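You operate a simulated robot arm through the tools that you are given. There is no shell and no other tool. Be economical: measure what you need, move in short steps, check, and stop when the job is done.

The job below is to be done with a simulated robot arm. You get a single attempt, and the scene is never put back.

JOB
Press the fault button four to switch it up. Turn the lumps dial to 1. Close the drawer of the skein bench. Take the red spool and put it on the top of cooler two. Pull the fluff drawer open. Do these in any order. Set down upright: red spool.

Only the result counts: the job must be done as asked and must still hold three seconds after the hand-in. Knocking over, shifting, dropping, spilling or breaking anything else fails it.

ROBOT AND FRAMES
A 6-joint arm with a two-finger parallel gripper on a trunk, on a base that drives. Base frame: it is fixed to the floor where the robot stands at the start and does not move with it; the origin is under the middle of the robot, x ahead of it, y to its left, z up. Lengths are in mm, angles in degrees, forces in N, time in s.
With the tool pointing down near the work surface it reaches from about 320 to 700 mm from the robot's upright axis, wherever it stands. Its first joint turns from -166.0 to 166.0 degrees. Places, roughly: drawer of the skein bench [100, -6100, 700]; fault button four [600, -100, 900]; fluff drawer [500, 1100, 200]; lumps dial [400, -6100, 900]; red spool (4x4x8 cm) [300, -400, 900]; top of cooler two (26x22 cm) [-1960, 880, 620]. Payload 4.1 kg.
The TCP is the grasp point between the finger pads, 23 mm short of the fingertips. In the tool frame z runs along the fingers and y along their closing line. Largest opening 94 mm; finger width 38, thickness 10; the body of the gripper, 54 by 96 mm, starts 39 mm behind the TCP.
Orientation is that of the tool frame in the base frame, as [roll, pitch, yaw] about the fixed x, y, z axes, in that order (R = Rz(yaw) Ry(pitch) Rx(roll)). With the fingers straight down and closing along the base's y, the tool's x points along the base's -x, its y along +y and its z along -z.

CONTROLS
- The arm moves only by the tool nudge_tool. Its argument "steps" is a list of rows, each a list of 7 numbers: the shift along the base's x, y, z in mm, then the turn, a rotation vector about the base's x, y, z in degrees, then the opening, from 0 (shut) to 1 (fully open). In form: [[dx, dy, dz, wx, wy, wz, jaw], ...]. A call has 1 to 12 rows; each row is the pose to reach, as a shift and turn from the pose commanded when the call began. Rows are played at 5 a second. More than 50 mm and 8.6 degrees between two rows, or a gripper value outside its range, and nothing of the call is played. A pose out of reach is approached as far as the arm can. The call stops where the force on the tool passes 40 N (or 10 N more than at its start, if that is more) or the arm is blocked; 0.2 s more then pass. Each finger travels about 45 mm/s and halts on what it meets, pressing with about 33 N; the grip force reading is that of the motor and also rises with nothing between the fingers. The clock runs only during rows and for 0.2 s after the last one: add rows that repeat a pose to give the fingers time. It gives the time, the measured TCP pose, the force on the tool (base axes), the opening and the grip force at its end, in the units of the frame above (readings bear some noise), with the torque about the TCP (base axes, N m) and any sound that the robot's microphone picked up.
- Cameras (640 x 400 px; columns grow to the right, rows downward): "scene" is now at [8.4, 120.1, 1501.1]; the picture's right is [-0.70, -0.71, 0.00], its down [-0.46, 0.45, -0.77] and it looks along [0.55, -0.54, -0.64] (base axes); focal length 263 px, centre (320, 200). "wrist" rides on the gripper at [86, 16, -74] in the tool frame; the picture's right is [-0.18, 0.98, 0.00], its down [-0.58, -0.11, -0.81] and it looks along [-0.79, -0.15, 0.59] (tool axes); focal length 243 px, centre (320, 200). There is no depth. A picture from a camera that has moved, and an enlarged one, comes with that camera's place and axes in the base frame and with its lens. The place of the scene camera against the robot may be out by one fixed shift of up to 25 mm in any direction.
- get_image(camera): a new picture of that camera. No time passes.
- lift_body(by): slides the trunk up (or, below 0, down) by that many mm; the arm and the scene camera ride with it, the base frame stays. It gives what a move gives, with no picture.
- drive_base(legs): drives the robot by 1 to 6 legs, each [ahead, turn to the left] in mm and degrees, along the robot's own axes; the way and the turn of a leg run together, so that a leg with both is an arc; at most 1500 mm and 180 degrees a leg. The arm and the cameras ride along, it lands a little off, and it stops where it bumps. It gives what a move gives.
- pan_tilt(pan, tilt): turns the head with the scene camera to pan (to the left, within 155 degrees either way) and tilt (down, from -29 to 69), counted from straight ahead of the robot. It gives what a move gives.
- close_up(camera, box): a new picture of the part [left, top, right, bottom] of that camera's present view, enlarged. No time passes.
- job_done(): hands the job in; it is judged then, once.

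Go step by step. Nothing tells you exact positions but the pictures and the camera data: compare them with the known pose of the tool, close in by small moves and look again before you grip or let go. The budget is 165 turns and 112 pictures, counting those below and the enlarged ones. Unless the task says otherwise, let go and move clear before handing in.

The tools are called by a JSON object that holds its "api" and its "payload". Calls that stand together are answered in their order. nudge_tool: Moves the arm, as the interface text tells. Its arguments: {"type":"object","properties":{"steps":{"type":"array","items":{"type":"array","items":{"type":"number"}}}},"required":["steps"]} The other tools are called the same way: lift_body (by) slides the trunk up or down; drive_base (legs) drives the base; pan_tilt (pan, tilt) turns the head that bears the scene camera; get_image (camera) takes a picture; close_up (camera, box) takes an enlarged picture of a part of a camera's view; job_done () hands the job in.

At the start:

```text
time: 0.0
ee_pos: [296.6, -310.7, 1159.1]
ee_rot: [-180.0, -0.1, 180.0]
contact_force: [0.1, -0.2, -0.6]
torque: [0.02, -0.01, -0.02]
finger_gap: 93.9
finger_force: 0.0
trunk travel left (down, up): [-450.0, 140.0]
robot x, y, heading: [3.1, -2.1, -0.2]
head pan, tilt: [-44.6, 39.8]
```

scene: 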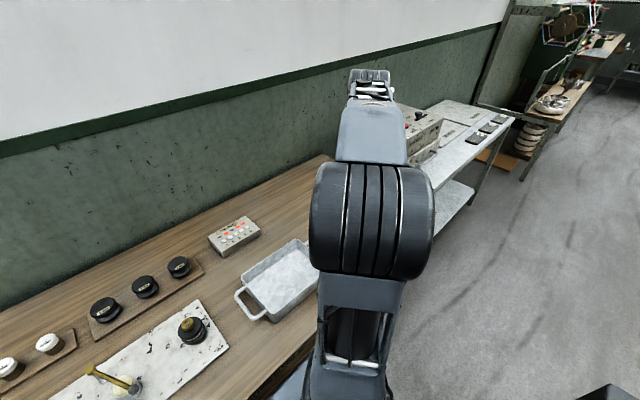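
wrist: 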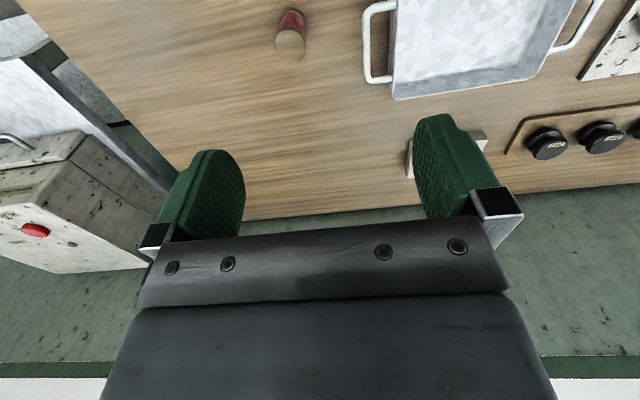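

I see the bench ahead with the button box, dials, a tray and, in the wrist view, something red that is probably the spool. I'll enlarge the relevant parts first.

{"api": "close_up", "payload": {"camera": "scene", "box": [190, 200, 290, 262]}}

{"api": "close_up", "payload": {"camera": "wrist", "box": [220, 0, 380, 100]}}

{"api": "pan_tilt", "payload": {"pan": -10, "tilt": 45}}

```text
6.40 times, centred on (240, 231) of scene
camera zoom: at [8.4, 120.1, 1501.1], right [-0.7, -0.71, 0.0], down [-0.46, 0.45, -0.77], along [0.55, -0.54, -0.64], focal length 1682 px, centre (832, 2)
```

zoom: 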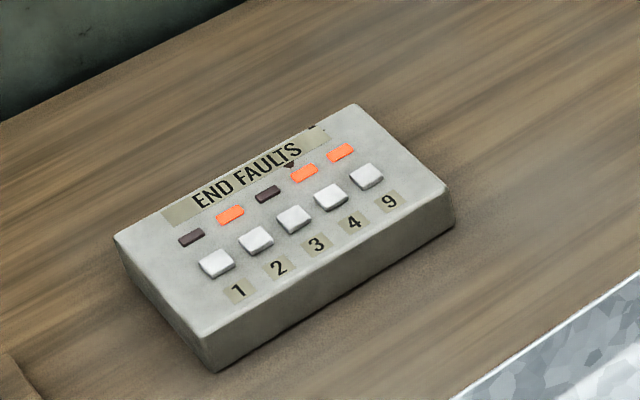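

```text
4.00 times, centred on (300, 50) of wrist
camera zoom: at [209.8, -294.2, 1234.7], right [0.18, 0.98, 0.0], down [0.58, -0.11, 0.81], along [0.79, -0.15, -0.59], focal length 970 px, centre (400, 800)
```

zoom: 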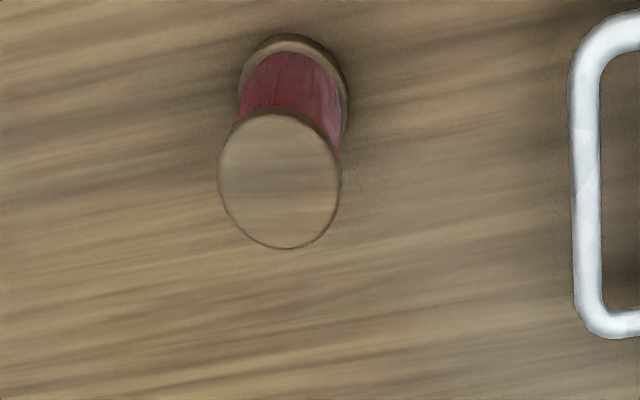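

```text
time: 1.0
ee_pos: [296.1, -310.4, 1159.4]
ee_rot: [-180.0, -0.1, -180.0]
contact_force: [0.7, -0.2, 0.7]
torque: [0.0, 0.0, -0.01]
finger_gap: 94.0
finger_force: 0.1
trunk travel left (down, up): [-450.0, 140.0]
robot x, y, heading: [0.9, -2.0, 0.0]
head pan, tilt: [-10.0, 45.0]
```

Lamps 2, 4 and 9 are lit on the fault box, and the spool stands upright. I'll look at the scene from the new head direction.

{"api": "get_image", "payload": {"camera": "scene"}}

{"api": "pan_tilt", "payload": {"pan": 60, "tilt": 35}}

{"api": "get_image", "payload": {"camera": "scene"}}

{"api": "pan_tilt", "payload": {"pan": 150, "tilt": 25}}

{"api": "get_image", "payload": {"camera": "scene"}}

{"api": "pan_tilt", "payload": {"pan": -95, "tilt": 20}}

{"api": "get_image", "payload": {"camera": "scene"}}

```text
107 pictures are left
camera scene: at [27.8, 165.7, 1493.6], right [-0.17, -0.98, 0.0], down [-0.7, 0.12, -0.71], along [0.7, -0.12, -0.71], focal length 263 px, centre (320, 200)
```

scene: 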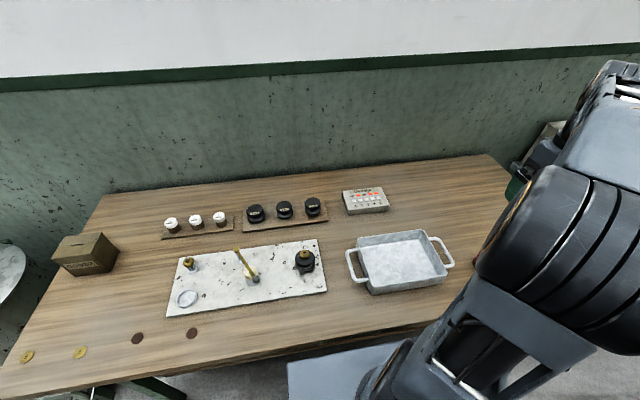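

```text
time: 2.4
ee_pos: [297.1, -311.8, 1160.2]
ee_rot: [179.9, 0.1, 180.0]
contact_force: [0.2, 1.0, -0.3]
torque: [0.01, -0.01, 0.0]
finger_gap: 94.0
finger_force: 0.1
trunk travel left (down, up): [-450.0, 140.0]
robot x, y, heading: [1.8, 2.7, 0.0]
head pan, tilt: [60.0, 35.0]
```

```text
106 pictures are left
camera scene: at [-8.2, 256.1, 1508.4], right [0.87, -0.5, 0.0], down [-0.29, -0.5, -0.82], along [0.41, 0.71, -0.57], focal length 263 px, centre (320, 200)
```

scene: 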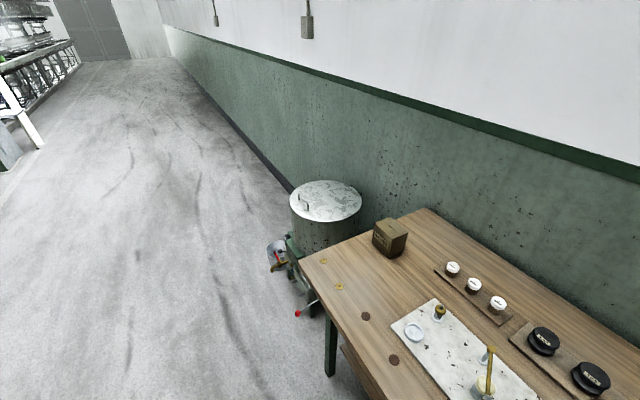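

```text
time: 4.1
ee_pos: [296.9, -311.2, 1159.8]
ee_rot: [180.0, 0.1, 179.9]
contact_force: [0.2, 0.0, 0.9]
torque: [0.01, 0.0, -0.02]
finger_gap: 94.3
finger_force: 0.1
trunk travel left (down, up): [-450.0, 140.0]
robot x, y, heading: [-1.2, -0.0, 0.0]
head pan, tilt: [150.0, 25.0]
```

```text
105 pictures are left
camera scene: at [-132.0, 226.0, 1524.2], right [0.5, 0.87, 0.0], down [0.37, -0.21, -0.91], along [-0.78, 0.45, -0.42], focal length 263 px, centre (320, 200)
```

scene: 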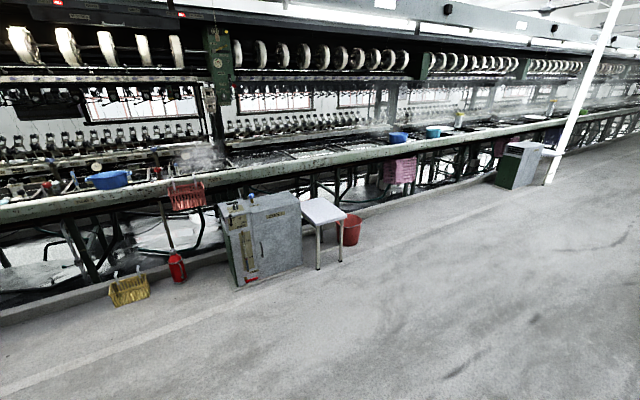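

```text
time: 7.5
ee_pos: [296.9, -311.3, 1160.2]
ee_rot: [-179.9, 0.1, 180.0]
contact_force: [0.0, -0.3, 0.3]
torque: [0.01, -0.01, -0.02]
finger_gap: 94.2
finger_force: 0.0
trunk travel left (down, up): [-450.0, 140.0]
robot x, y, heading: [-0.1, 0.5, -0.0]
head pan, tilt: [-95.0, 20.0]
```

```text
104 pictures are left
camera scene: at [-60.3, 87.1, 1532.3], right [-1.0, 0.09, 0.0], down [0.03, 0.34, -0.94], along [-0.08, -0.94, -0.34], focal length 263 px, centre (320, 200)
```

scene: 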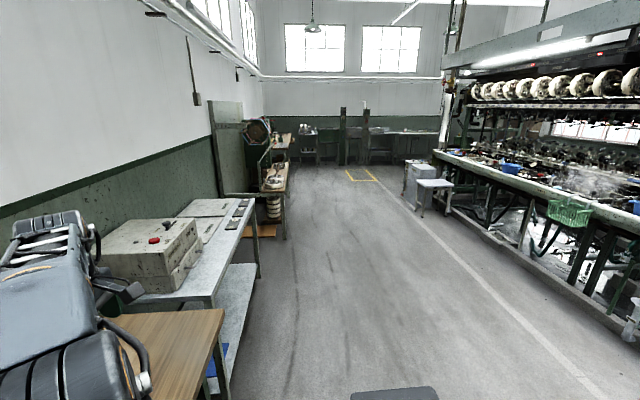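

The cooler stands behind me by the machine, and the skein bench is far off to the right. Next I move the tool over towards the fault box for a closer look at it.

{"api": "nudge_tool", "payload": {"steps": [[40, 30, 0, 0, 0, 0, 1], [80, 60, -10, 0, 0, 0, 1], [110, 90, -20, 0, 0, 0, 1], [140, 120, -30, 0, 0, 0, 1], [160, 150, -40, 0, 0, 0, 1], [160, 151, -40, 0, 0, 0, 1]]}}

{"api": "get_image", "payload": {"camera": "wrist"}}

```text
refused: row 2 steps farther than a row can; nothing moved
```

```text
103 pictures are left
camera wrist: at [209.8, -294.2, 1234.7], right [0.18, 0.98, 0.0], down [0.58, -0.11, 0.81], along [0.79, -0.15, -0.59], focal length 243 px, centre (320, 200)
```

wrist: 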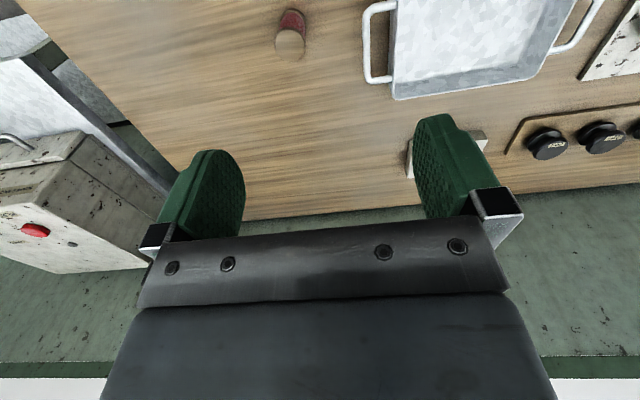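

One row was just too long, so I'll redo the move with shorter rows.

{"api": "nudge_tool", "payload": {"steps": [[30, 30, -8, 0, 0, 0, 1], [60, 60, -16, 0, 0, 0, 1], [90, 90, -24, 0, 0, 0, 1], [120, 120, -32, 0, 0, 0, 1], [150, 150, -40, 0, 0, 0, 1], [160, 150, -40, 0, 0, 0, 1]]}}

{"api": "get_image", "payload": {"camera": "wrist"}}

```text
time: 8.9
ee_pos: [457.6, -161.4, 1119.1]
ee_rot: [-180.0, 0.0, 179.9]
contact_force: [-0.2, 0.0, 0.7]
torque: [-0.03, -0.01, -0.03]
finger_gap: 93.9
finger_force: 0.0
trunk travel left (down, up): [-450.0, 140.0]
robot x, y, heading: [-1.3, -1.2, 0.1]
head pan, tilt: [-95.0, 20.0]
```

```text
102 pictures are left
camera wrist: at [370.4, -144.8, 1194.1], right [0.18, 0.98, 0.0], down [0.58, -0.11, 0.81], along [0.79, -0.15, -0.59], focal length 243 px, centre (320, 200)
```

wrist: 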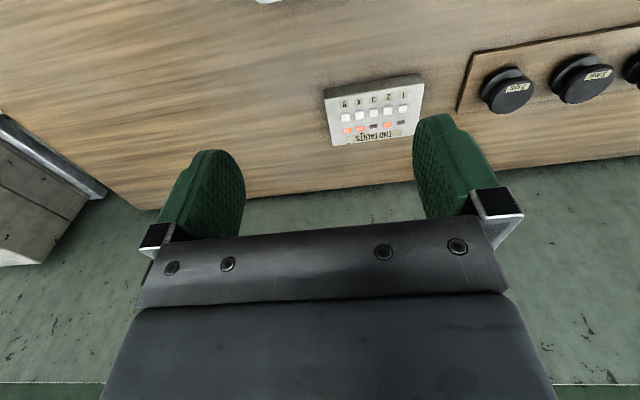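

{"api": "close_up", "payload": {"camera": "wrist", "box": [310, 65, 438, 155]}}

```text
4.44 times, centred on (374, 110) of wrist
camera zoom: at [370.4, -144.8, 1194.1], right [0.18, 0.98, 0.0], down [0.58, -0.11, 0.81], along [0.79, -0.15, -0.59], focal length 1078 px, centre (80, 600)
```

zoom: 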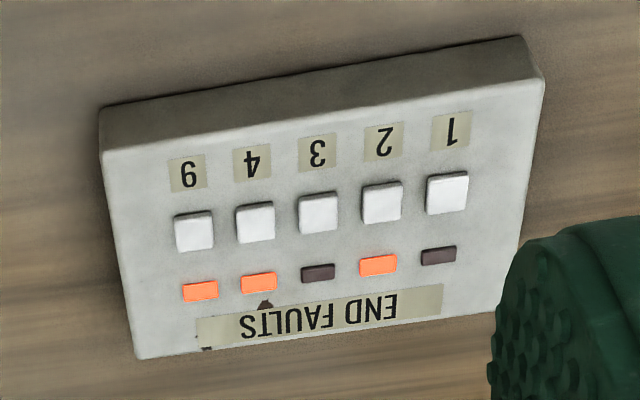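

Button 4 is the second from the right side (as I face it), at about y -127, x 580–605. I'll bring the left finger above it, higher up, and look again.

{"api": "nudge_tool", "payload": {"steps": [[30, -5, -30, 0, 0, 0, 1], [60, -10, -60, 0, 0, 0, 1], [90, -15, -90, 0, 0, 0, 1], [90, -17, -130, 0, 0, 0, 1], [90, -17, -170, 0, 0, 0, 1], [90, -17, -170, 0, 0, 0, 1]]}}

{"api": "get_image", "payload": {"camera": "wrist"}}

```text
time: 10.3
ee_pos: [546.1, -179.1, 948.4]
ee_rot: [-179.9, -0.1, -179.9]
contact_force: [-0.4, -0.5, -1.1]
torque: [0.02, 0.02, 0.06]
finger_gap: 94.2
finger_force: 0.1
trunk travel left (down, up): [-450.0, 140.0]
robot x, y, heading: [-3.0, 0.1, -0.1]
head pan, tilt: [-95.0, 20.0]
```

```text
100 pictures are left
camera wrist: at [460.2, -161.3, 1022.9], right [0.18, 0.98, 0.0], down [0.58, -0.11, 0.81], along [0.79, -0.15, -0.59], focal length 243 px, centre (320, 200)
```

wrist: 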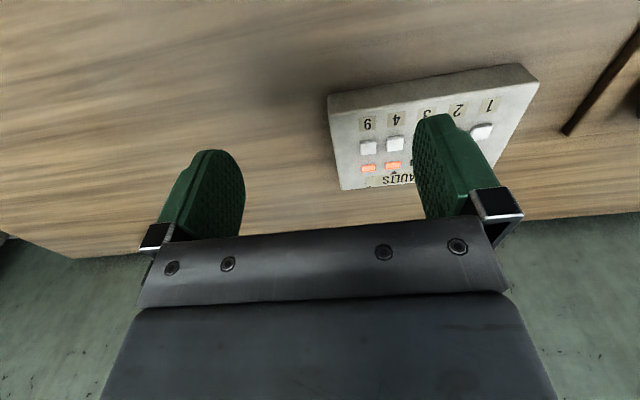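

Two rays agree: button 4's top is about [597, -127, 872]. I centre the left finger over it, descend just short of it and check.

{"api": "nudge_tool", "payload": {"steps": [[25, 0, 0, 0, 0, 0, 1], [50, 0, 0, 0, 0, 0, 1], [50, 0, -20, 0, 0, 0, 1], [50, 0, -38, 0, 0, 0, 1], [50, 0, -38, 0, 0, 0, 1]]}}

{"api": "get_image", "payload": {"camera": "wrist"}}

{"api": "pan_tilt", "payload": {"pan": -10, "tilt": 45}}

{"api": "close_up", "payload": {"camera": "scene", "box": [320, 150, 440, 225]}}

```text
time: 11.5
ee_pos: [596.6, -176.2, 912.4]
ee_rot: [180.0, 0.0, -180.0]
contact_force: [-0.3, -0.5, -0.6]
torque: [-0.01, -0.03, 0.0]
finger_gap: 93.9
finger_force: 0.0
trunk travel left (down, up): [-450.0, 140.0]
robot x, y, heading: [2.0, -0.4, 0.3]
head pan, tilt: [-95.0, 20.0]
```

```text
99 pictures are left
camera wrist: at [510.1, -160.6, 987.0], right [0.18, 0.98, 0.0], down [0.58, -0.11, 0.81], along [0.79, -0.15, -0.59], focal length 243 px, centre (320, 200)
```

wrist: 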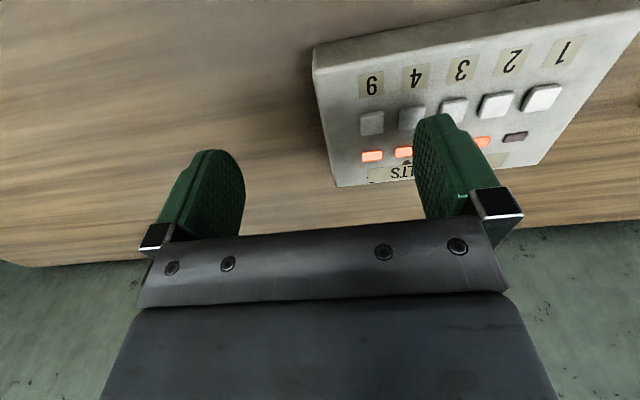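

```text
time: 13.1
ee_pos: [597.1, -177.2, 912.3]
ee_rot: [-180.0, 0.0, 180.0]
contact_force: [-0.3, -0.5, 0.1]
torque: [0.0, 0.02, 0.01]
finger_gap: 94.1
finger_force: 0.1
trunk travel left (down, up): [-450.0, 140.0]
robot x, y, heading: [-2.9, -1.0, -0.1]
head pan, tilt: [-10.0, 45.0]
```

```text
5.33 times, centred on (380, 188) of scene
camera zoom: at [27.9, 165.7, 1493.6], right [-0.17, -0.98, 0.0], down [-0.7, 0.12, -0.71], along [0.7, -0.12, -0.71], focal length 1401 px, centre (0, 267)
```

zoom: 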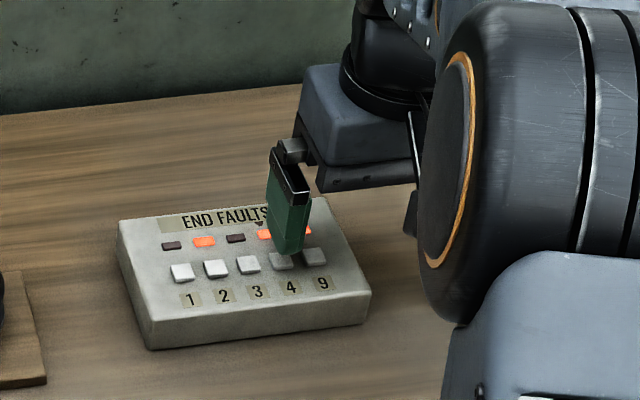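

Aligned over button 4 in both views. I press down gently in small rows and come back up.

{"api": "nudge_tool", "payload": {"steps": [[0, -1, -8, 0, 0, 0, 1], [0, -1, -13, 0, 0, 0, 1], [0, -1, -16, 0, 0, 0, 1], [0, -1, -18, 0, 0, 0, 1], [0, -1, -20, 0, 0, 0, 1], [0, -1, -22, 0, 0, 0, 1], [0, -1, -24, 0, 0, 0, 1]]}}

{"api": "close_up", "payload": {"camera": "scene", "box": [320, 150, 440, 225]}}

```text
time: 14.7
ee_pos: [597.6, -178.7, 893.6]
ee_rot: [-179.9, 0.7, -180.0]
contact_force: [5.7, 1.2, 39.8]
torque: [2.01, 0.45, -0.02]
finger_gap: 94.1
finger_force: 0.0
trunk travel left (down, up): [-450.0, 140.0]
robot x, y, heading: [0.7, -0.7, -0.2]
head pan, tilt: [-10.0, 45.0]
heard: click
```

```text
5.33 times, centred on (380, 188) of scene
camera zoom: at [25.1, 166.7, 1494.1], right [-0.17, -0.98, 0.0], down [-0.69, 0.12, -0.71], along [0.7, -0.12, -0.71], focal length 1401 px, centre (0, 267)
```

zoom: 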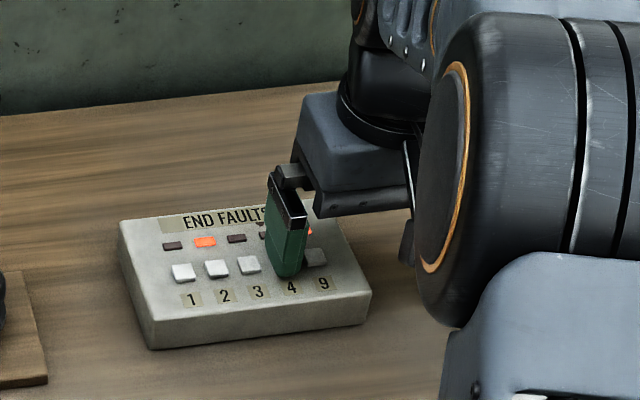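

A click was heard and lamp 4 seems to have gone dark. I retreat straight up and confirm.

{"api": "nudge_tool", "payload": {"steps": [[0, 0, 12, 0, 0, 0, 1], [0, 0, 45, 0, 0, 0, 1], [-10, -20, 85, 0, 0, 0, 1], [-40, -40, 120, 0, 0, 0, 1], [-70, -60, 140, 0, 0, 0, 1], [-70, -60, 140, 0, 0, 0, 1]]}}

{"api": "close_up", "payload": {"camera": "scene", "box": [320, 150, 440, 225]}}

```text
refused: row 4 steps farther than a row can; nothing moved
```

```text
5.33 times, centred on (380, 188) of scene
camera zoom: at [25.1, 166.7, 1494.1], right [-0.17, -0.98, 0.0], down [-0.69, 0.12, -0.71], along [0.7, -0.12, -0.71], focal length 1401 px, centre (0, 267)
```

zoom: 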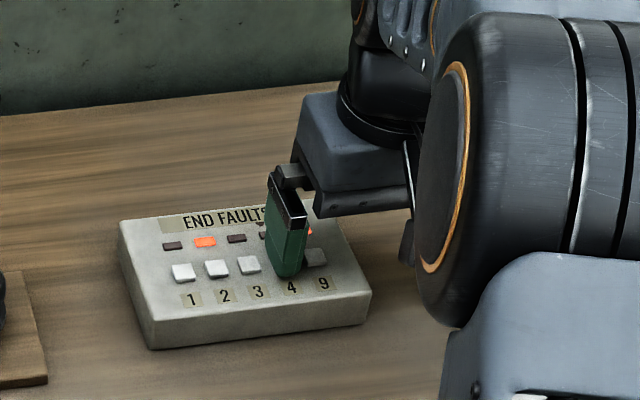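

Redo the retreat with shorter rows, then carry on towards the spool at about [329, -355].

{"api": "nudge_tool", "payload": {"steps": [[0, 0, 12, 0, 0, 0, 1], [0, 0, 50, 0, 0, 0, 1], [0, 0, 95, 0, 0, 0, 1], [-35, -22, 115, 0, 0, 0, 1], [-70, -44, 125, 0, 0, 0, 1], [-105, -66, 125, 0, 0, 0, 1], [-140, -88, 125, 0, 0, 0, 1], [-175, -110, 125, 0, 0, 0, 1], [-210, -132, 125, 0, 0, 0, 1], [-245, -154, 125, 0, 0, 0, 1], [-275, -176, 125, 0, 0, 0, 1], [-275, -176, 125, 0, 0, 0, 1]]}}

{"api": "get_image", "payload": {"camera": "wrist"}}

{"api": "close_up", "payload": {"camera": "scene", "box": [320, 150, 440, 225]}}

```text
time: 17.3
ee_pos: [319.7, -354.1, 1013.0]
ee_rot: [179.9, 0.0, -180.0]
contact_force: [0.8, -0.8, -0.3]
torque: [0.04, -0.01, -0.01]
finger_gap: 94.0
finger_force: 0.1
trunk travel left (down, up): [-450.0, 140.0]
robot x, y, heading: [1.3, 2.3, 0.1]
head pan, tilt: [-10.0, 45.0]
```

```text
95 pictures are left
camera wrist: at [233.1, -338.0, 1087.7], right [0.18, 0.98, 0.0], down [0.58, -0.11, 0.81], along [0.79, -0.15, -0.59], focal length 243 px, centre (320, 200)
```

wrist: 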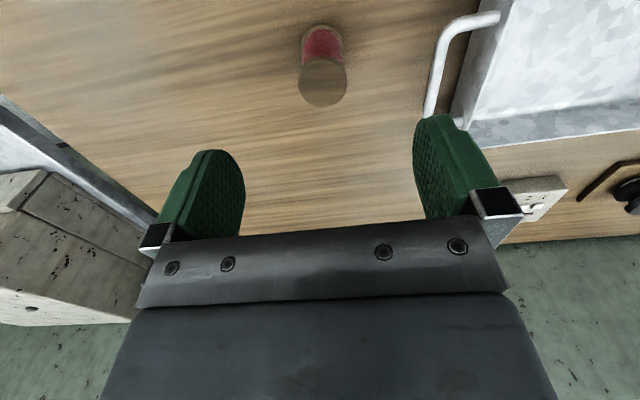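

```text
5.33 times, centred on (380, 188) of scene
camera zoom: at [27.7, 165.6, 1493.6], right [-0.17, -0.98, 0.0], down [-0.7, 0.12, -0.71], along [0.7, -0.12, -0.71], focal length 1401 px, centre (0, 267)
```

zoom: 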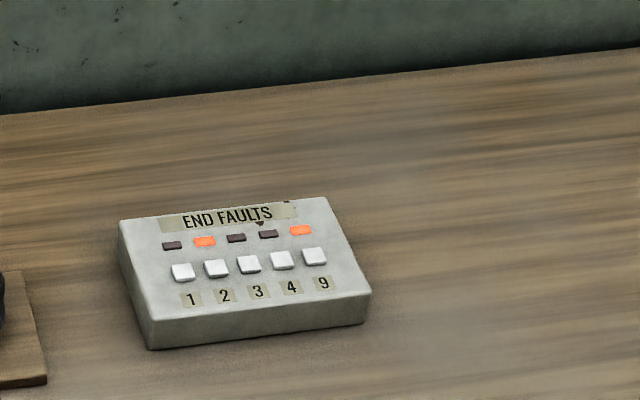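

Lamp 4 is now dark after one press. The spool's top works out at about [326, -353, 910]; I centre over it, descend to grasp height with a partly closed hand, and check.

{"api": "nudge_tool", "payload": {"steps": [[6, 1, 0, 0, 0, 0, 0.8], [6, 1, -30, 0, 0, 0, 0.8], [6, 1, -60, 0, 0, 0, 0.8], [6, 1, -60, 0, 0, 0, 0.8]]}}

{"api": "get_image", "payload": {"camera": "wrist"}}

```text
time: 18.3
ee_pos: [327.6, -354.3, 951.3]
ee_rot: [180.0, 0.0, -179.9]
contact_force: [0.4, 0.2, -0.6]
torque: [-0.03, -0.01, -0.03]
finger_gap: 75.0
finger_force: 0.1
trunk travel left (down, up): [-450.0, 140.0]
robot x, y, heading: [-1.0, 0.7, -0.1]
head pan, tilt: [-10.0, 45.0]
```

```text
93 pictures are left
camera wrist: at [241.3, -336.3, 1026.1], right [0.18, 0.98, 0.0], down [0.58, -0.11, 0.81], along [0.79, -0.15, -0.59], focal length 243 px, centre (320, 200)
```

wrist: 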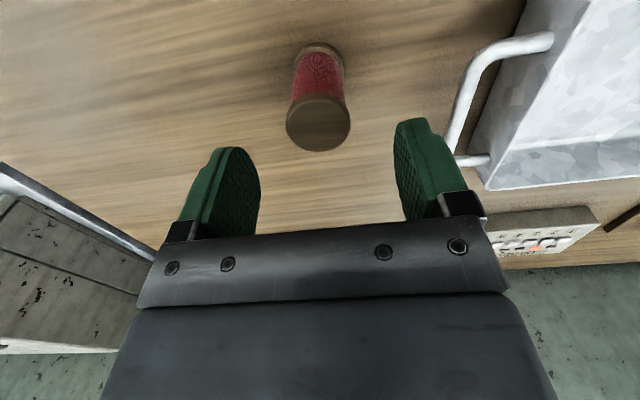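

The spool is centred under the hand. I descend to z ≈ 880 and close.

{"api": "nudge_tool", "payload": {"steps": [[-1, 0, -25, 0, 0, 0, 0.8], [-1, 0, -50, 0, 0, 0, 0.8], [-1, 0, -71, 0, 0, 0, 0.8], [-1, 0, -71, 0, 0, 0, 0.6], [-1, 0, -71, 0, 0, 0, 0.45], [-1, 0, -71, 0, 0, 0, 0.3], [-1, 0, -71, 0, 0, 0, 0.3], [-1, 0, -71, 0, 0, 0, 0.3]]}}

{"api": "get_image", "payload": {"camera": "wrist"}}

```text
time: 20.1
ee_pos: [327.0, -352.7, 880.7]
ee_rot: [-179.9, -0.1, 179.9]
contact_force: [-0.3, 1.0, -1.2]
torque: [0.02, 0.01, -0.03]
finger_gap: 36.3
finger_force: 33.0
trunk travel left (down, up): [-450.0, 140.0]
robot x, y, heading: [0.1, -0.6, -0.0]
head pan, tilt: [-10.0, 45.0]
```

```text
92 pictures are left
camera wrist: at [239.9, -336.3, 956.2], right [0.18, 0.98, 0.0], down [0.58, -0.11, 0.81], along [0.79, -0.15, -0.59], focal length 243 px, centre (320, 200)
```

wrist: 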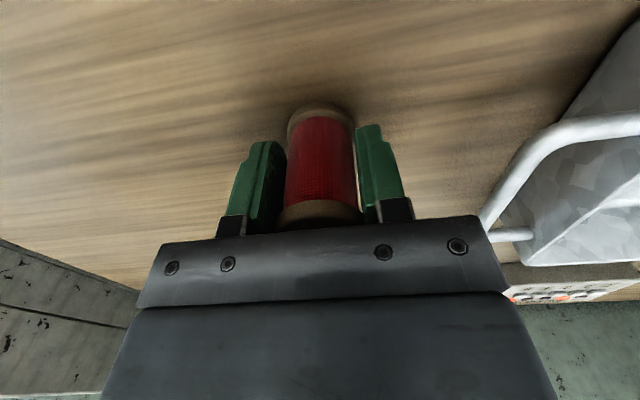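

The spool is gripped (gap 36 mm, grip 33 N). I lift it clear and swing the arm to the robot's front before driving.

{"api": "nudge_tool", "payload": {"steps": [[0, 0, 40, 0, 0, 0, 0.3], [0, 0, 85, 0, 0, 0, 0.3], [0, 0, 130, 0, 0, 0, 0.3], [0, 0, 175, 0, 0, 0, 0.3], [12, 40, 190, 0, 0, 0, 0.3], [24, 85, 200, 0, 0, 0, 0.3], [36, 130, 200, 0, 0, 0, 0.3], [48, 175, 200, 0, 0, 0, 0.3], [60, 220, 200, 0, 0, 0, 0.3], [72, 265, 200, 0, 0, 0, 0.3], [84, 310, 200, 0, 0, 0, 0.3], [84, 350, 200, 0, 0, 0, 0.3]]}}

{"api": "get_image", "payload": {"camera": "wrist"}}

{"api": "get_image", "payload": {"camera": "scene"}}

```text
time: 22.7
ee_pos: [412.0, -2.8, 1083.6]
ee_rot: [180.0, 0.1, -180.0]
contact_force: [0.9, 0.0, -0.8]
torque: [0.01, 0.01, -0.02]
finger_gap: 36.5
finger_force: 33.3
trunk travel left (down, up): [-450.0, 140.0]
robot x, y, heading: [-2.2, 0.3, -0.3]
head pan, tilt: [-10.0, 45.0]
```

```text
91 pictures are left
camera wrist: at [324.6, 14.4, 1158.1], right [0.18, 0.98, 0.0], down [0.58, -0.11, 0.81], along [0.79, -0.15, -0.59], focal length 243 px, centre (320, 200)
```

wrist: 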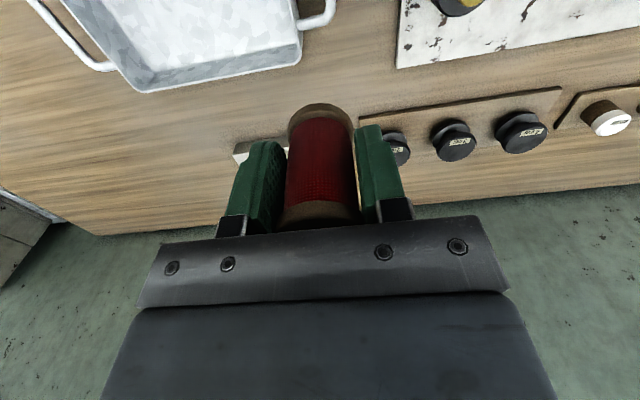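

```text
90 pictures are left
camera scene: at [28.0, 166.0, 1493.5], right [-0.17, -0.98, 0.0], down [-0.7, 0.12, -0.71], along [0.7, -0.12, -0.71], focal length 263 px, centre (320, 200)
```

scene: 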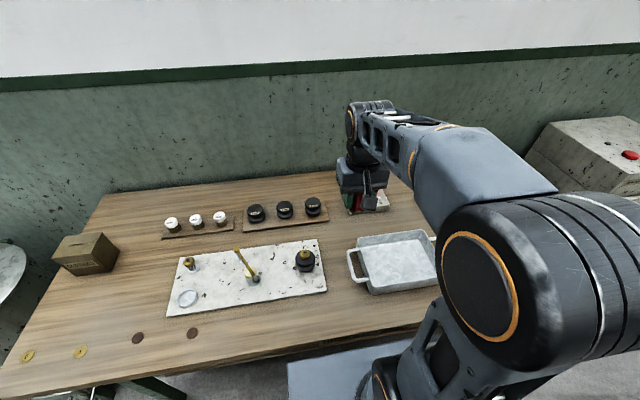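

The spool hangs well in the hand and the arm is in front. I back away from the bench and turn towards the cooler.

{"api": "drive_base", "payload": {"legs": [[-700, 0], [0, 130]]}}

{"api": "pan_tilt", "payload": {"pan": 15, "tilt": 30}}

{"api": "get_image", "payload": {"camera": "scene"}}

```text
time: 31.8
ee_pos: [-947.0, 323.1, 1084.0]
ee_rot: [179.9, 0.0, -51.4]
contact_force: [0.7, 0.1, 0.1]
torque: [0.02, -0.02, -0.01]
finger_gap: 36.3
finger_force: 33.4
trunk travel left (down, up): [-450.0, 140.0]
robot x, y, heading: [-690.1, -0.1, 128.3]
head pan, tilt: [-10.0, 45.0]
```

```text
time: 32.7
ee_pos: [-947.4, 323.9, 1084.2]
ee_rot: [-180.0, 0.0, -51.5]
contact_force: [0.8, -0.2, -0.5]
torque: [0.0, 0.0, -0.05]
finger_gap: 36.8
finger_force: 33.8
trunk travel left (down, up): [-450.0, 140.0]
robot x, y, heading: [-694.4, -0.8, 128.4]
head pan, tilt: [15.0, 30.0]
```

```text
89 pictures are left
camera scene: at [-851.3, -83.6, 1516.1], right [0.59, 0.8, 0.0], down [0.4, -0.3, -0.87], along [-0.7, 0.52, -0.5], focal length 263 px, centre (320, 200)
```

scene: 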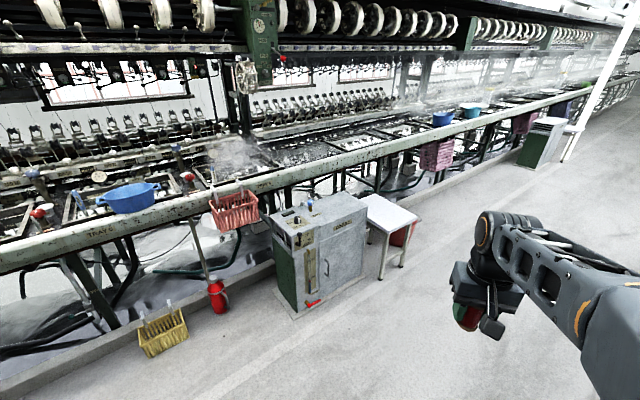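

{"api": "close_up", "payload": {"camera": "scene", "box": [260, 180, 420, 280]}}

{"api": "close_up", "payload": {"camera": "scene", "box": [500, 110, 580, 170]}}

```text
4.00 times, centred on (340, 230) of scene
camera zoom: at [-851.3, -83.6, 1516.1], right [0.59, 0.8, 0.0], down [0.4, -0.3, -0.87], along [-0.7, 0.52, -0.5], focal length 1051 px, centre (240, 80)
```

zoom: 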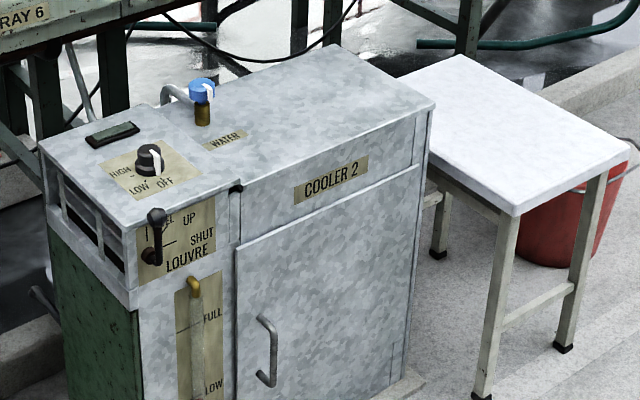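

```text
6.67 times, centred on (540, 140) of scene
camera zoom: at [-851.3, -83.6, 1516.1], right [0.59, 0.8, 0.0], down [0.4, -0.3, -0.87], along [-0.7, 0.52, -0.5], focal length 1752 px, centre (-1147, 600)
```

zoom: 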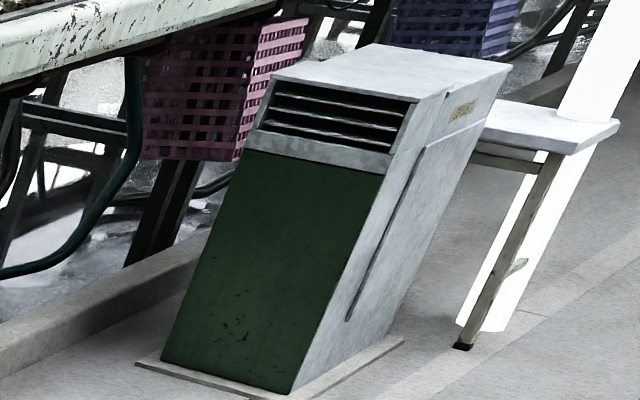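

Cooler 2 is confirmed by its label, and the free top area agrees with [-1960, 880]. I drive to stand in front of it, facing the machine.

{"api": "drive_base", "payload": {"legs": [[0, 1.1], [1130, 0], [0, 50.5]]}}

{"api": "pan_tilt", "payload": {"pan": -10, "tilt": 50}}

{"api": "get_image", "payload": {"camera": "scene"}}

{"api": "get_image", "payload": {"camera": "wrist"}}

```text
time: 41.1
ee_pos: [-1825.1, 870.5, 1083.8]
ee_rot: [179.9, 0.0, 0.4]
contact_force: [-0.8, 0.5, -0.4]
torque: [0.0, -0.01, 0.0]
finger_gap: 36.5
finger_force: 32.8
trunk travel left (down, up): [-450.0, 140.0]
robot x, y, heading: [-1412.8, 871.5, -179.5]
head pan, tilt: [15.0, 30.0]
```

```text
time: 42.0
ee_pos: [-1825.6, 870.0, 1082.2]
ee_rot: [-180.0, 0.0, 0.4]
contact_force: [-0.4, 1.1, 0.0]
torque: [-0.03, 0.0, 0.0]
finger_gap: 36.8
finger_force: 33.0
trunk travel left (down, up): [-450.0, 140.0]
robot x, y, heading: [-1416.2, 869.2, -179.5]
head pan, tilt: [-10.0, 50.0]
```

```text
86 pictures are left
camera scene: at [-1421.8, 729.8, 1486.7], right [0.17, 0.99, 0.0], down [0.75, -0.13, -0.64], along [-0.63, 0.11, -0.77], focal length 263 px, centre (320, 200)
```

scene: 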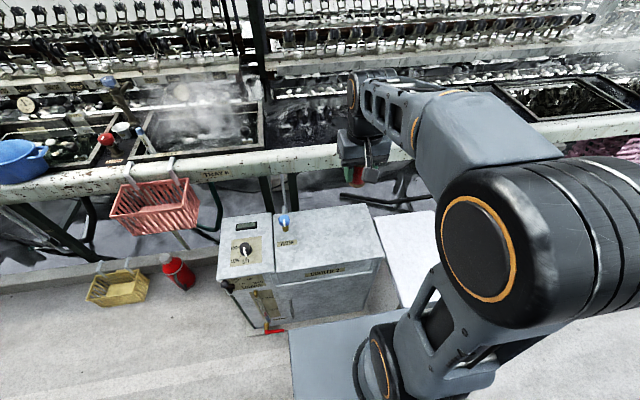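

```text
85 pictures are left
camera wrist: at [-1739.9, 855.6, 1158.1], right [-0.18, -0.98, 0.0], down [-0.58, 0.11, 0.81], along [-0.79, 0.14, -0.59], focal length 243 px, centre (320, 200)
```

wrist: 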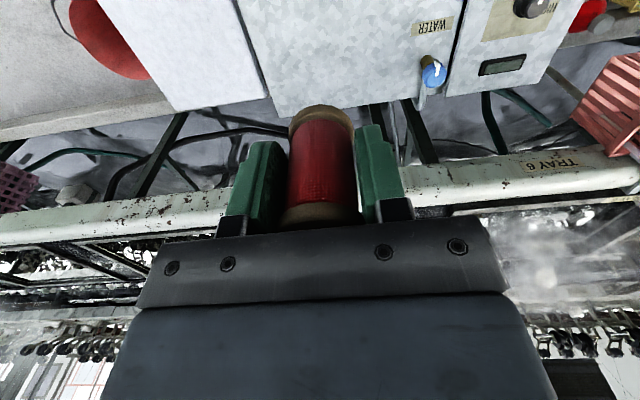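

The free part of the cooler top lies around x -2080..-1850, y 740..1030. I lower the trunk, then move the spool over its middle.

{"api": "lift_body", "payload": {"by": -250}}

{"api": "nudge_tool", "payload": {"steps": [[-40, 3, 0, 0, 0, 0, 0.3], [-80, 6, 0, 0, 0, 0, 0.3], [-115, 10, 0, 0, 0, 0, 0.3], [-115, 10, -30, 0, 0, 0, 0.3], [-115, 10, -60, 0, 0, 0, 0.3], [-115, 10, -90, 0, 0, 0, 0.3], [-115, 10, -90, 0, 0, 0, 0.3]]}}

{"api": "get_image", "payload": {"camera": "wrist"}}

{"api": "get_image", "payload": {"camera": "scene"}}

```text
time: 44.6
ee_pos: [-1826.8, 871.1, 833.3]
ee_rot: [180.0, 0.1, 0.3]
contact_force: [0.4, -1.2, 0.1]
torque: [-0.02, -0.01, -0.02]
finger_gap: 36.6
finger_force: 33.4
trunk travel left (down, up): [-200.0, 390.0]
robot x, y, heading: [-1411.5, 868.3, -180.0]
head pan, tilt: [-10.0, 50.0]
```

```text
time: 46.2
ee_pos: [-1941.3, 882.6, 742.5]
ee_rot: [180.0, 0.0, 0.4]
contact_force: [0.0, -0.3, -0.5]
torque: [0.02, 0.0, -0.01]
finger_gap: 36.6
finger_force: 32.8
trunk travel left (down, up): [-200.0, 390.0]
robot x, y, heading: [-1416.1, 867.7, -179.8]
head pan, tilt: [-10.0, 50.0]
```

```text
84 pictures are left
camera wrist: at [-1855.1, 867.2, 818.4], right [-0.18, -0.98, 0.0], down [-0.58, 0.11, 0.81], along [-0.79, 0.14, -0.59], focal length 243 px, centre (320, 200)
```

wrist: 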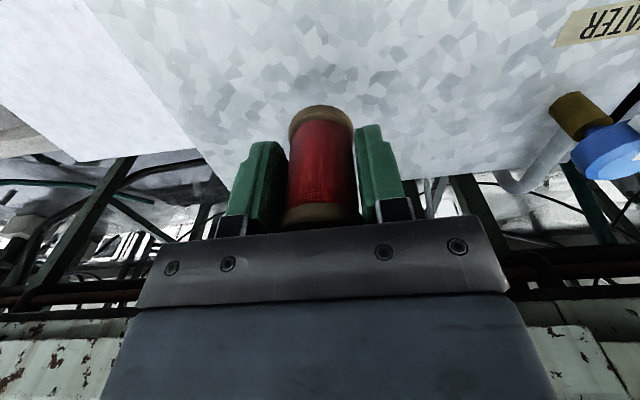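

```text
83 pictures are left
camera scene: at [-1421.8, 729.9, 1236.7], right [0.17, 0.99, 0.0], down [0.76, -0.13, -0.64], along [-0.63, 0.11, -0.77], focal length 263 px, centre (320, 200)
```

scene: 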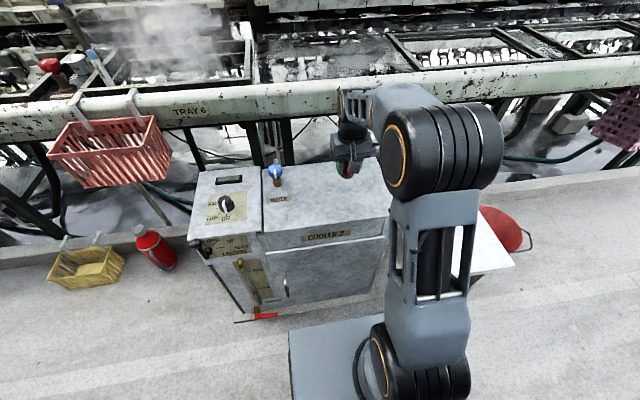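

The spool hangs over the middle of the free top. I lower it in small rows until it touches, expected near TCP z 670.

{"api": "nudge_tool", "payload": {"steps": [[0, 0, -25, 0, 0, 0, 0.3], [0, 0, -48, 0, 0, 0, 0.3], [0, 0, -58, 0, 0, 0, 0.3], [0, 0, -62, 0, 0, 0, 0.3], [0, 0, -65, 0, 0, 0, 0.3], [0, 0, -68, 0, 0, 0, 0.3], [0, 0, -70, 0, 0, 0, 0.3]]}}

{"api": "get_image", "payload": {"camera": "wrist"}}

```text
time: 47.8
ee_pos: [-1942.1, 880.1, 674.1]
ee_rot: [179.9, -0.1, 0.4]
contact_force: [0.4, -1.0, -0.3]
torque: [-0.05, 0.01, 0.0]
finger_gap: 36.4
finger_force: 33.0
trunk travel left (down, up): [-200.0, 390.0]
robot x, y, heading: [-1416.5, 871.4, -179.8]
head pan, tilt: [-10.0, 50.0]
```

```text
82 pictures are left
camera wrist: at [-1855.0, 865.5, 748.3], right [-0.18, -0.98, 0.0], down [-0.58, 0.11, 0.81], along [-0.79, 0.14, -0.59], focal length 243 px, centre (320, 200)
```

wrist: 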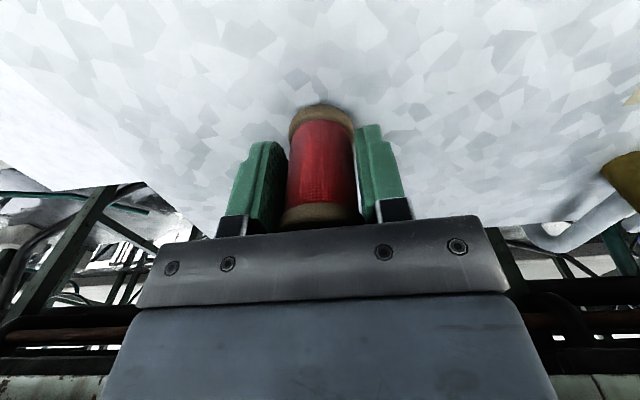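

No contact yet, but the contact shadow is close. I keep going down in 1.5 mm rows until the force rises.

{"api": "nudge_tool", "payload": {"steps": [[0, 0, -1.5, 0, 0, 0, 0.3], [0, 0, -3, 0, 0, 0, 0.3], [0, 0, -4.5, 0, 0, 0, 0.3], [0, 0, -6, 0, 0, 0, 0.3]]}}

```text
time: 48.8
ee_pos: [-1941.2, 880.5, 670.0]
ee_rot: [-180.0, 0.3, 0.3]
contact_force: [2.3, -0.7, 21.6]
torque: [0.0, -0.18, -0.01]
finger_gap: 36.4
finger_force: 33.3
trunk travel left (down, up): [-200.0, 390.0]
robot x, y, heading: [-1416.1, 865.9, -179.9]
head pan, tilt: [-10.0, 50.0]
```

The spool is seated on the top (about 20 N). I ease off, open, and rise straight up.

{"api": "nudge_tool", "payload": {"steps": [[0, 0, 1.5, 0, 0, 0, 0.35], [0, 0, 1.5, 0, 0, 0, 0.45], [0, 0, 1.5, 0, 0, 0, 0.6], [0, 0, 1.5, 0, 0, 0, 0.75], [0, 0, 1.5, 0, 0, 0, 0.8], [0, 0, 1.5, 0, 0, 0, 0.8], [0, 0, 30, 0, 0, 0, 0.8], [0, 0, 70, 0, 0, 0, 0.8], [0, 0, 115, 0, 0, 0, 0.8], [30, 0, 150, 0, 0, 0, 0.8], [70, 0, 170, 0, 0, 0, 0.8]]}}

{"api": "get_image", "payload": {"camera": "wrist"}}

{"api": "get_image", "payload": {"camera": "scene"}}

```text
time: 51.2
ee_pos: [-1870.6, 881.4, 836.6]
ee_rot: [-180.0, -0.1, 0.4]
contact_force: [-0.3, -0.5, 0.1]
torque: [0.01, -0.02, 0.03]
finger_gap: 75.4
finger_force: 0.0
trunk travel left (down, up): [-200.0, 390.0]
robot x, y, heading: [-1418.5, 867.2, -179.5]
head pan, tilt: [-10.0, 50.0]
```

```text
81 pictures are left
camera wrist: at [-1784.4, 866.3, 911.9], right [-0.18, -0.98, 0.0], down [-0.58, 0.11, 0.81], along [-0.79, 0.14, -0.59], focal length 243 px, centre (320, 200)
```

wrist: 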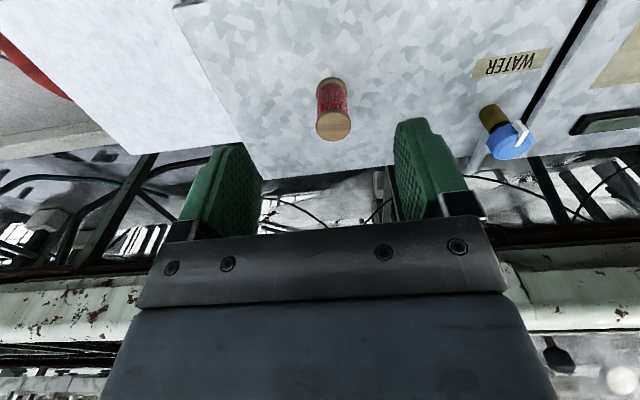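

```text
80 pictures are left
camera scene: at [-1422.3, 729.9, 1236.6], right [0.17, 0.99, 0.0], down [0.76, -0.13, -0.64], along [-0.63, 0.11, -0.77], focal length 263 px, centre (320, 200)
```

scene: 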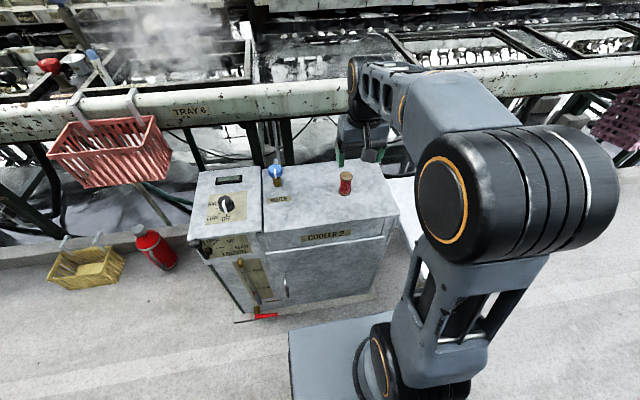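

The spool stands upright on cooler 2. Now I back away, turn round towards the fluff drawer and look.

{"api": "drive_base", "payload": {"legs": [[-500, 0], [0, 180]]}}

{"api": "pan_tilt", "payload": {"pan": 10, "tilt": 40}}

{"api": "get_image", "payload": {"camera": "scene"}}

```text
time: 61.5
ee_pos: [-459.6, 860.5, 836.3]
ee_rot: [-180.0, 0.0, -179.9]
contact_force: [-0.2, -0.6, -0.6]
torque: [0.0, -0.01, -0.01]
finger_gap: 75.0
finger_force: 0.0
trunk travel left (down, up): [-200.0, 390.0]
robot x, y, heading: [-915.8, 874.2, 0.0]
head pan, tilt: [-10.0, 50.0]
```

```text
time: 62.3
ee_pos: [-460.3, 860.2, 836.9]
ee_rot: [180.0, -0.1, -179.9]
contact_force: [0.2, -0.2, 0.2]
torque: [-0.02, 0.02, -0.02]
finger_gap: 75.1
finger_force: 0.2
trunk travel left (down, up): [-200.0, 390.0]
robot x, y, heading: [-916.6, 876.0, 0.2]
head pan, tilt: [10.0, 40.0]
```

```text
79 pictures are left
camera scene: at [-885.0, 1067.8, 1250.8], right [0.17, -0.98, 0.0], down [-0.63, -0.11, -0.77], along [0.75, 0.13, -0.64], focal length 263 px, centre (320, 200)
```

scene: 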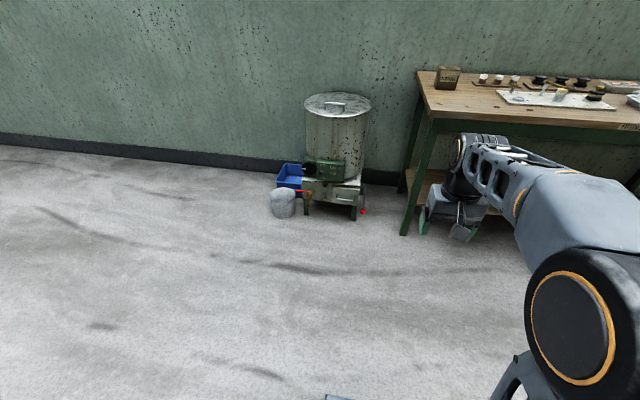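

{"api": "close_up", "payload": {"camera": "scene", "box": [260, 140, 400, 228]}}

```text
4.55 times, centred on (330, 184) of scene
camera zoom: at [-885.0, 1067.8, 1250.8], right [0.17, -0.98, 0.0], down [-0.63, -0.11, -0.77], along [0.75, 0.13, -0.64], focal length 1194 px, centre (274, 273)
```

zoom: 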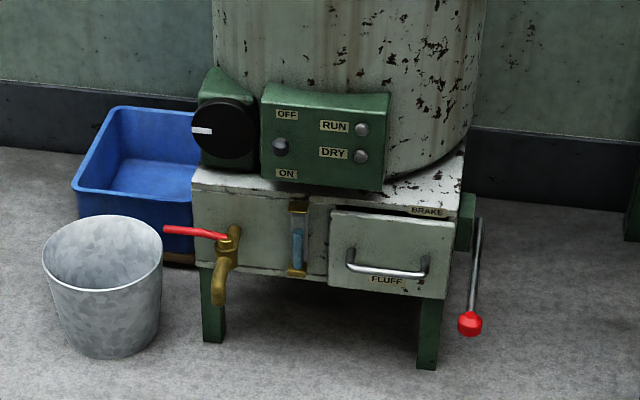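

The fluff drawer has a horizontal bar handle facing -x, around [385, 1129, 200]. I drive in front of it, keeping distance, and look again.

{"api": "drive_base", "payload": {"legs": [[0, 24.8], [606, 0], [0, -25]]}}

{"api": "pan_tilt", "payload": {"pan": -5, "tilt": 55}}

{"api": "get_image", "payload": {"camera": "scene"}}

{"api": "get_image", "payload": {"camera": "wrist"}}

```text
time: 68.3
ee_pos: [93.2, 1110.3, 837.5]
ee_rot: [-179.9, 0.0, 179.4]
contact_force: [-0.7, 0.7, -0.8]
torque: [0.01, 0.01, 0.02]
finger_gap: 75.1
finger_force: 0.1
trunk travel left (down, up): [-200.0, 390.0]
robot x, y, heading: [-364.1, 1130.9, -0.6]
head pan, tilt: [10.0, 40.0]
```

```text
time: 69.1
ee_pos: [94.0, 1111.4, 837.0]
ee_rot: [-179.9, 0.1, 179.5]
contact_force: [0.7, 0.0, 0.4]
torque: [0.03, -0.04, 0.04]
finger_gap: 75.1
finger_force: 0.0
trunk travel left (down, up): [-200.0, 390.0]
robot x, y, heading: [-362.2, 1128.3, -0.6]
head pan, tilt: [-5.0, 55.0]
```

```text
77 pictures are left
camera scene: at [-341.6, 1303.2, 1230.2], right [-0.1, -1.0, 0.0], down [-0.81, 0.08, -0.57], along [0.57, -0.06, -0.82], focal length 263 px, centre (320, 200)
```

scene: 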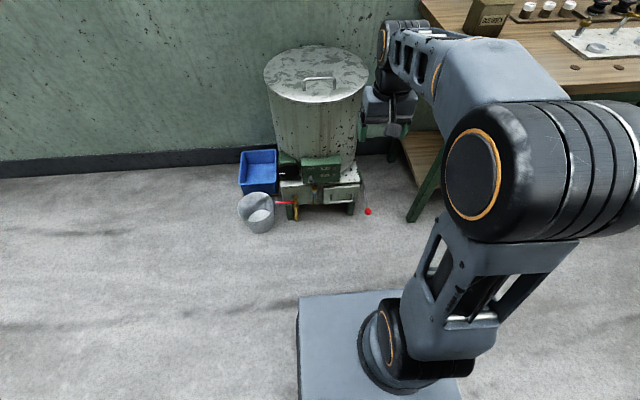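

```text
76 pictures are left
camera wrist: at [6.1, 1128.6, 911.9], right [0.19, 0.98, 0.0], down [0.58, -0.11, 0.81], along [0.79, -0.16, -0.59], focal length 243 px, centre (320, 200)
```

wrist: 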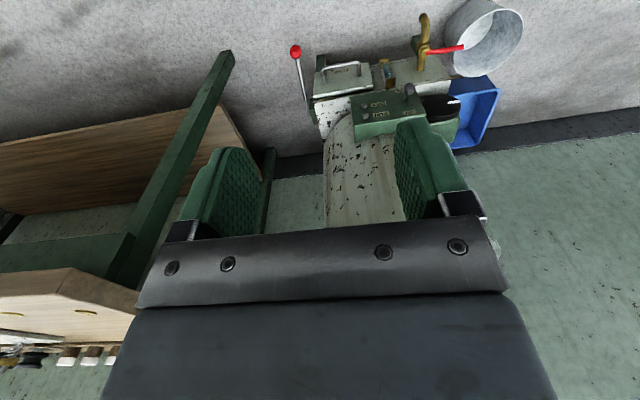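

The arm mount plate rides with the trunk, so going down is fine. I lower the trunk all the way and take a second wrist view to triangulate the handle.

{"api": "lift_body", "payload": {"by": -195}}

{"api": "get_image", "payload": {"camera": "wrist"}}

{"api": "get_image", "payload": {"camera": "scene"}}

```text
time: 71.2
ee_pos: [91.6, 1110.4, 642.5]
ee_rot: [-179.9, 0.0, 179.4]
contact_force: [0.1, 0.5, -0.5]
torque: [-0.01, 0.0, -0.04]
finger_gap: 74.9
finger_force: 0.1
trunk travel left (down, up): [-5.0, 585.0]
robot x, y, heading: [-363.9, 1127.4, -0.7]
head pan, tilt: [-5.0, 55.0]
```

```text
75 pictures are left
camera wrist: at [6.1, 1128.6, 717.0], right [0.19, 0.98, 0.0], down [0.58, -0.11, 0.81], along [0.79, -0.16, -0.59], focal length 243 px, centre (320, 200)
```

wrist: 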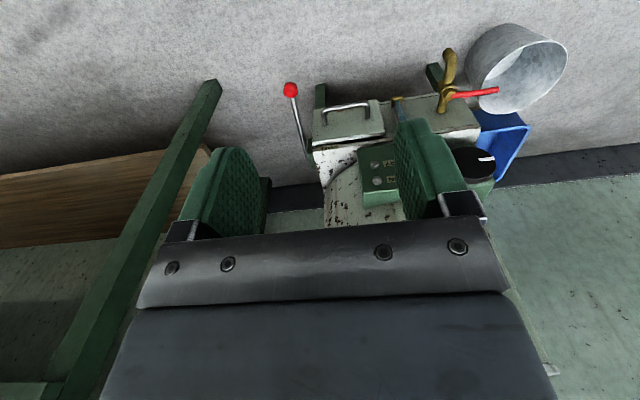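

```text
74 pictures are left
camera scene: at [-341.6, 1303.1, 1035.2], right [-0.1, -1.0, 0.0], down [-0.82, 0.08, -0.57], along [0.57, -0.06, -0.82], focal length 263 px, centre (320, 200)
```

scene: 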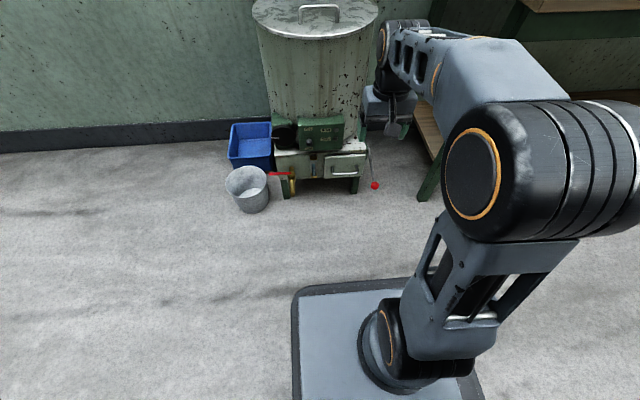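

{"api": "close_up", "payload": {"camera": "wrist", "box": [270, 60, 420, 160]}}

{"api": "close_up", "payload": {"camera": "scene", "box": [270, 120, 390, 200]}}

```text
4.00 times, centred on (345, 110) of wrist
camera zoom: at [6.1, 1128.6, 717.0], right [0.19, 0.98, 0.0], down [0.58, -0.11, 0.81], along [0.79, -0.16, -0.59], focal length 970 px, centre (220, 560)
```

zoom: 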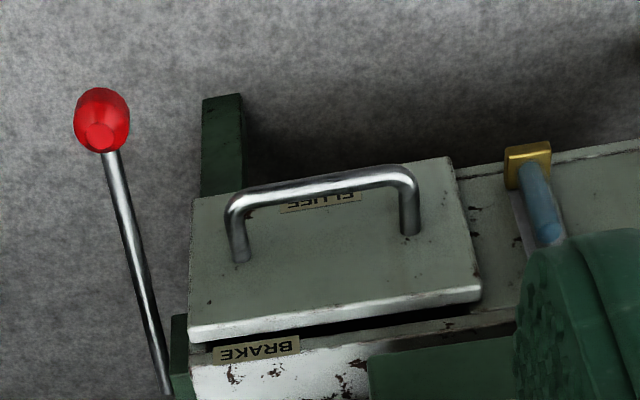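

```text
5.00 times, centred on (330, 160) of scene
camera zoom: at [-341.6, 1303.1, 1035.2], right [-0.1, -1.0, 0.0], down [-0.82, 0.08, -0.57], along [0.57, -0.06, -0.82], focal length 1314 px, centre (270, 400)
```

zoom: 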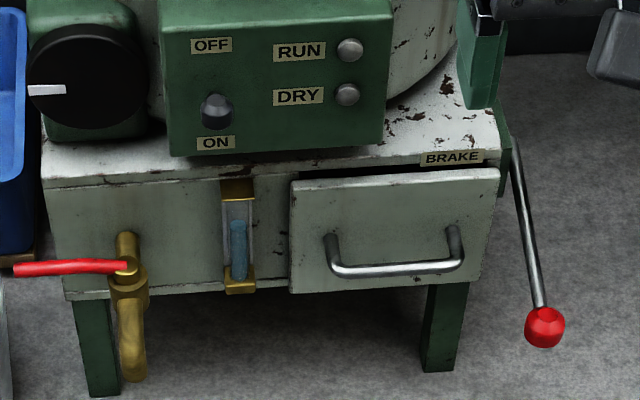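

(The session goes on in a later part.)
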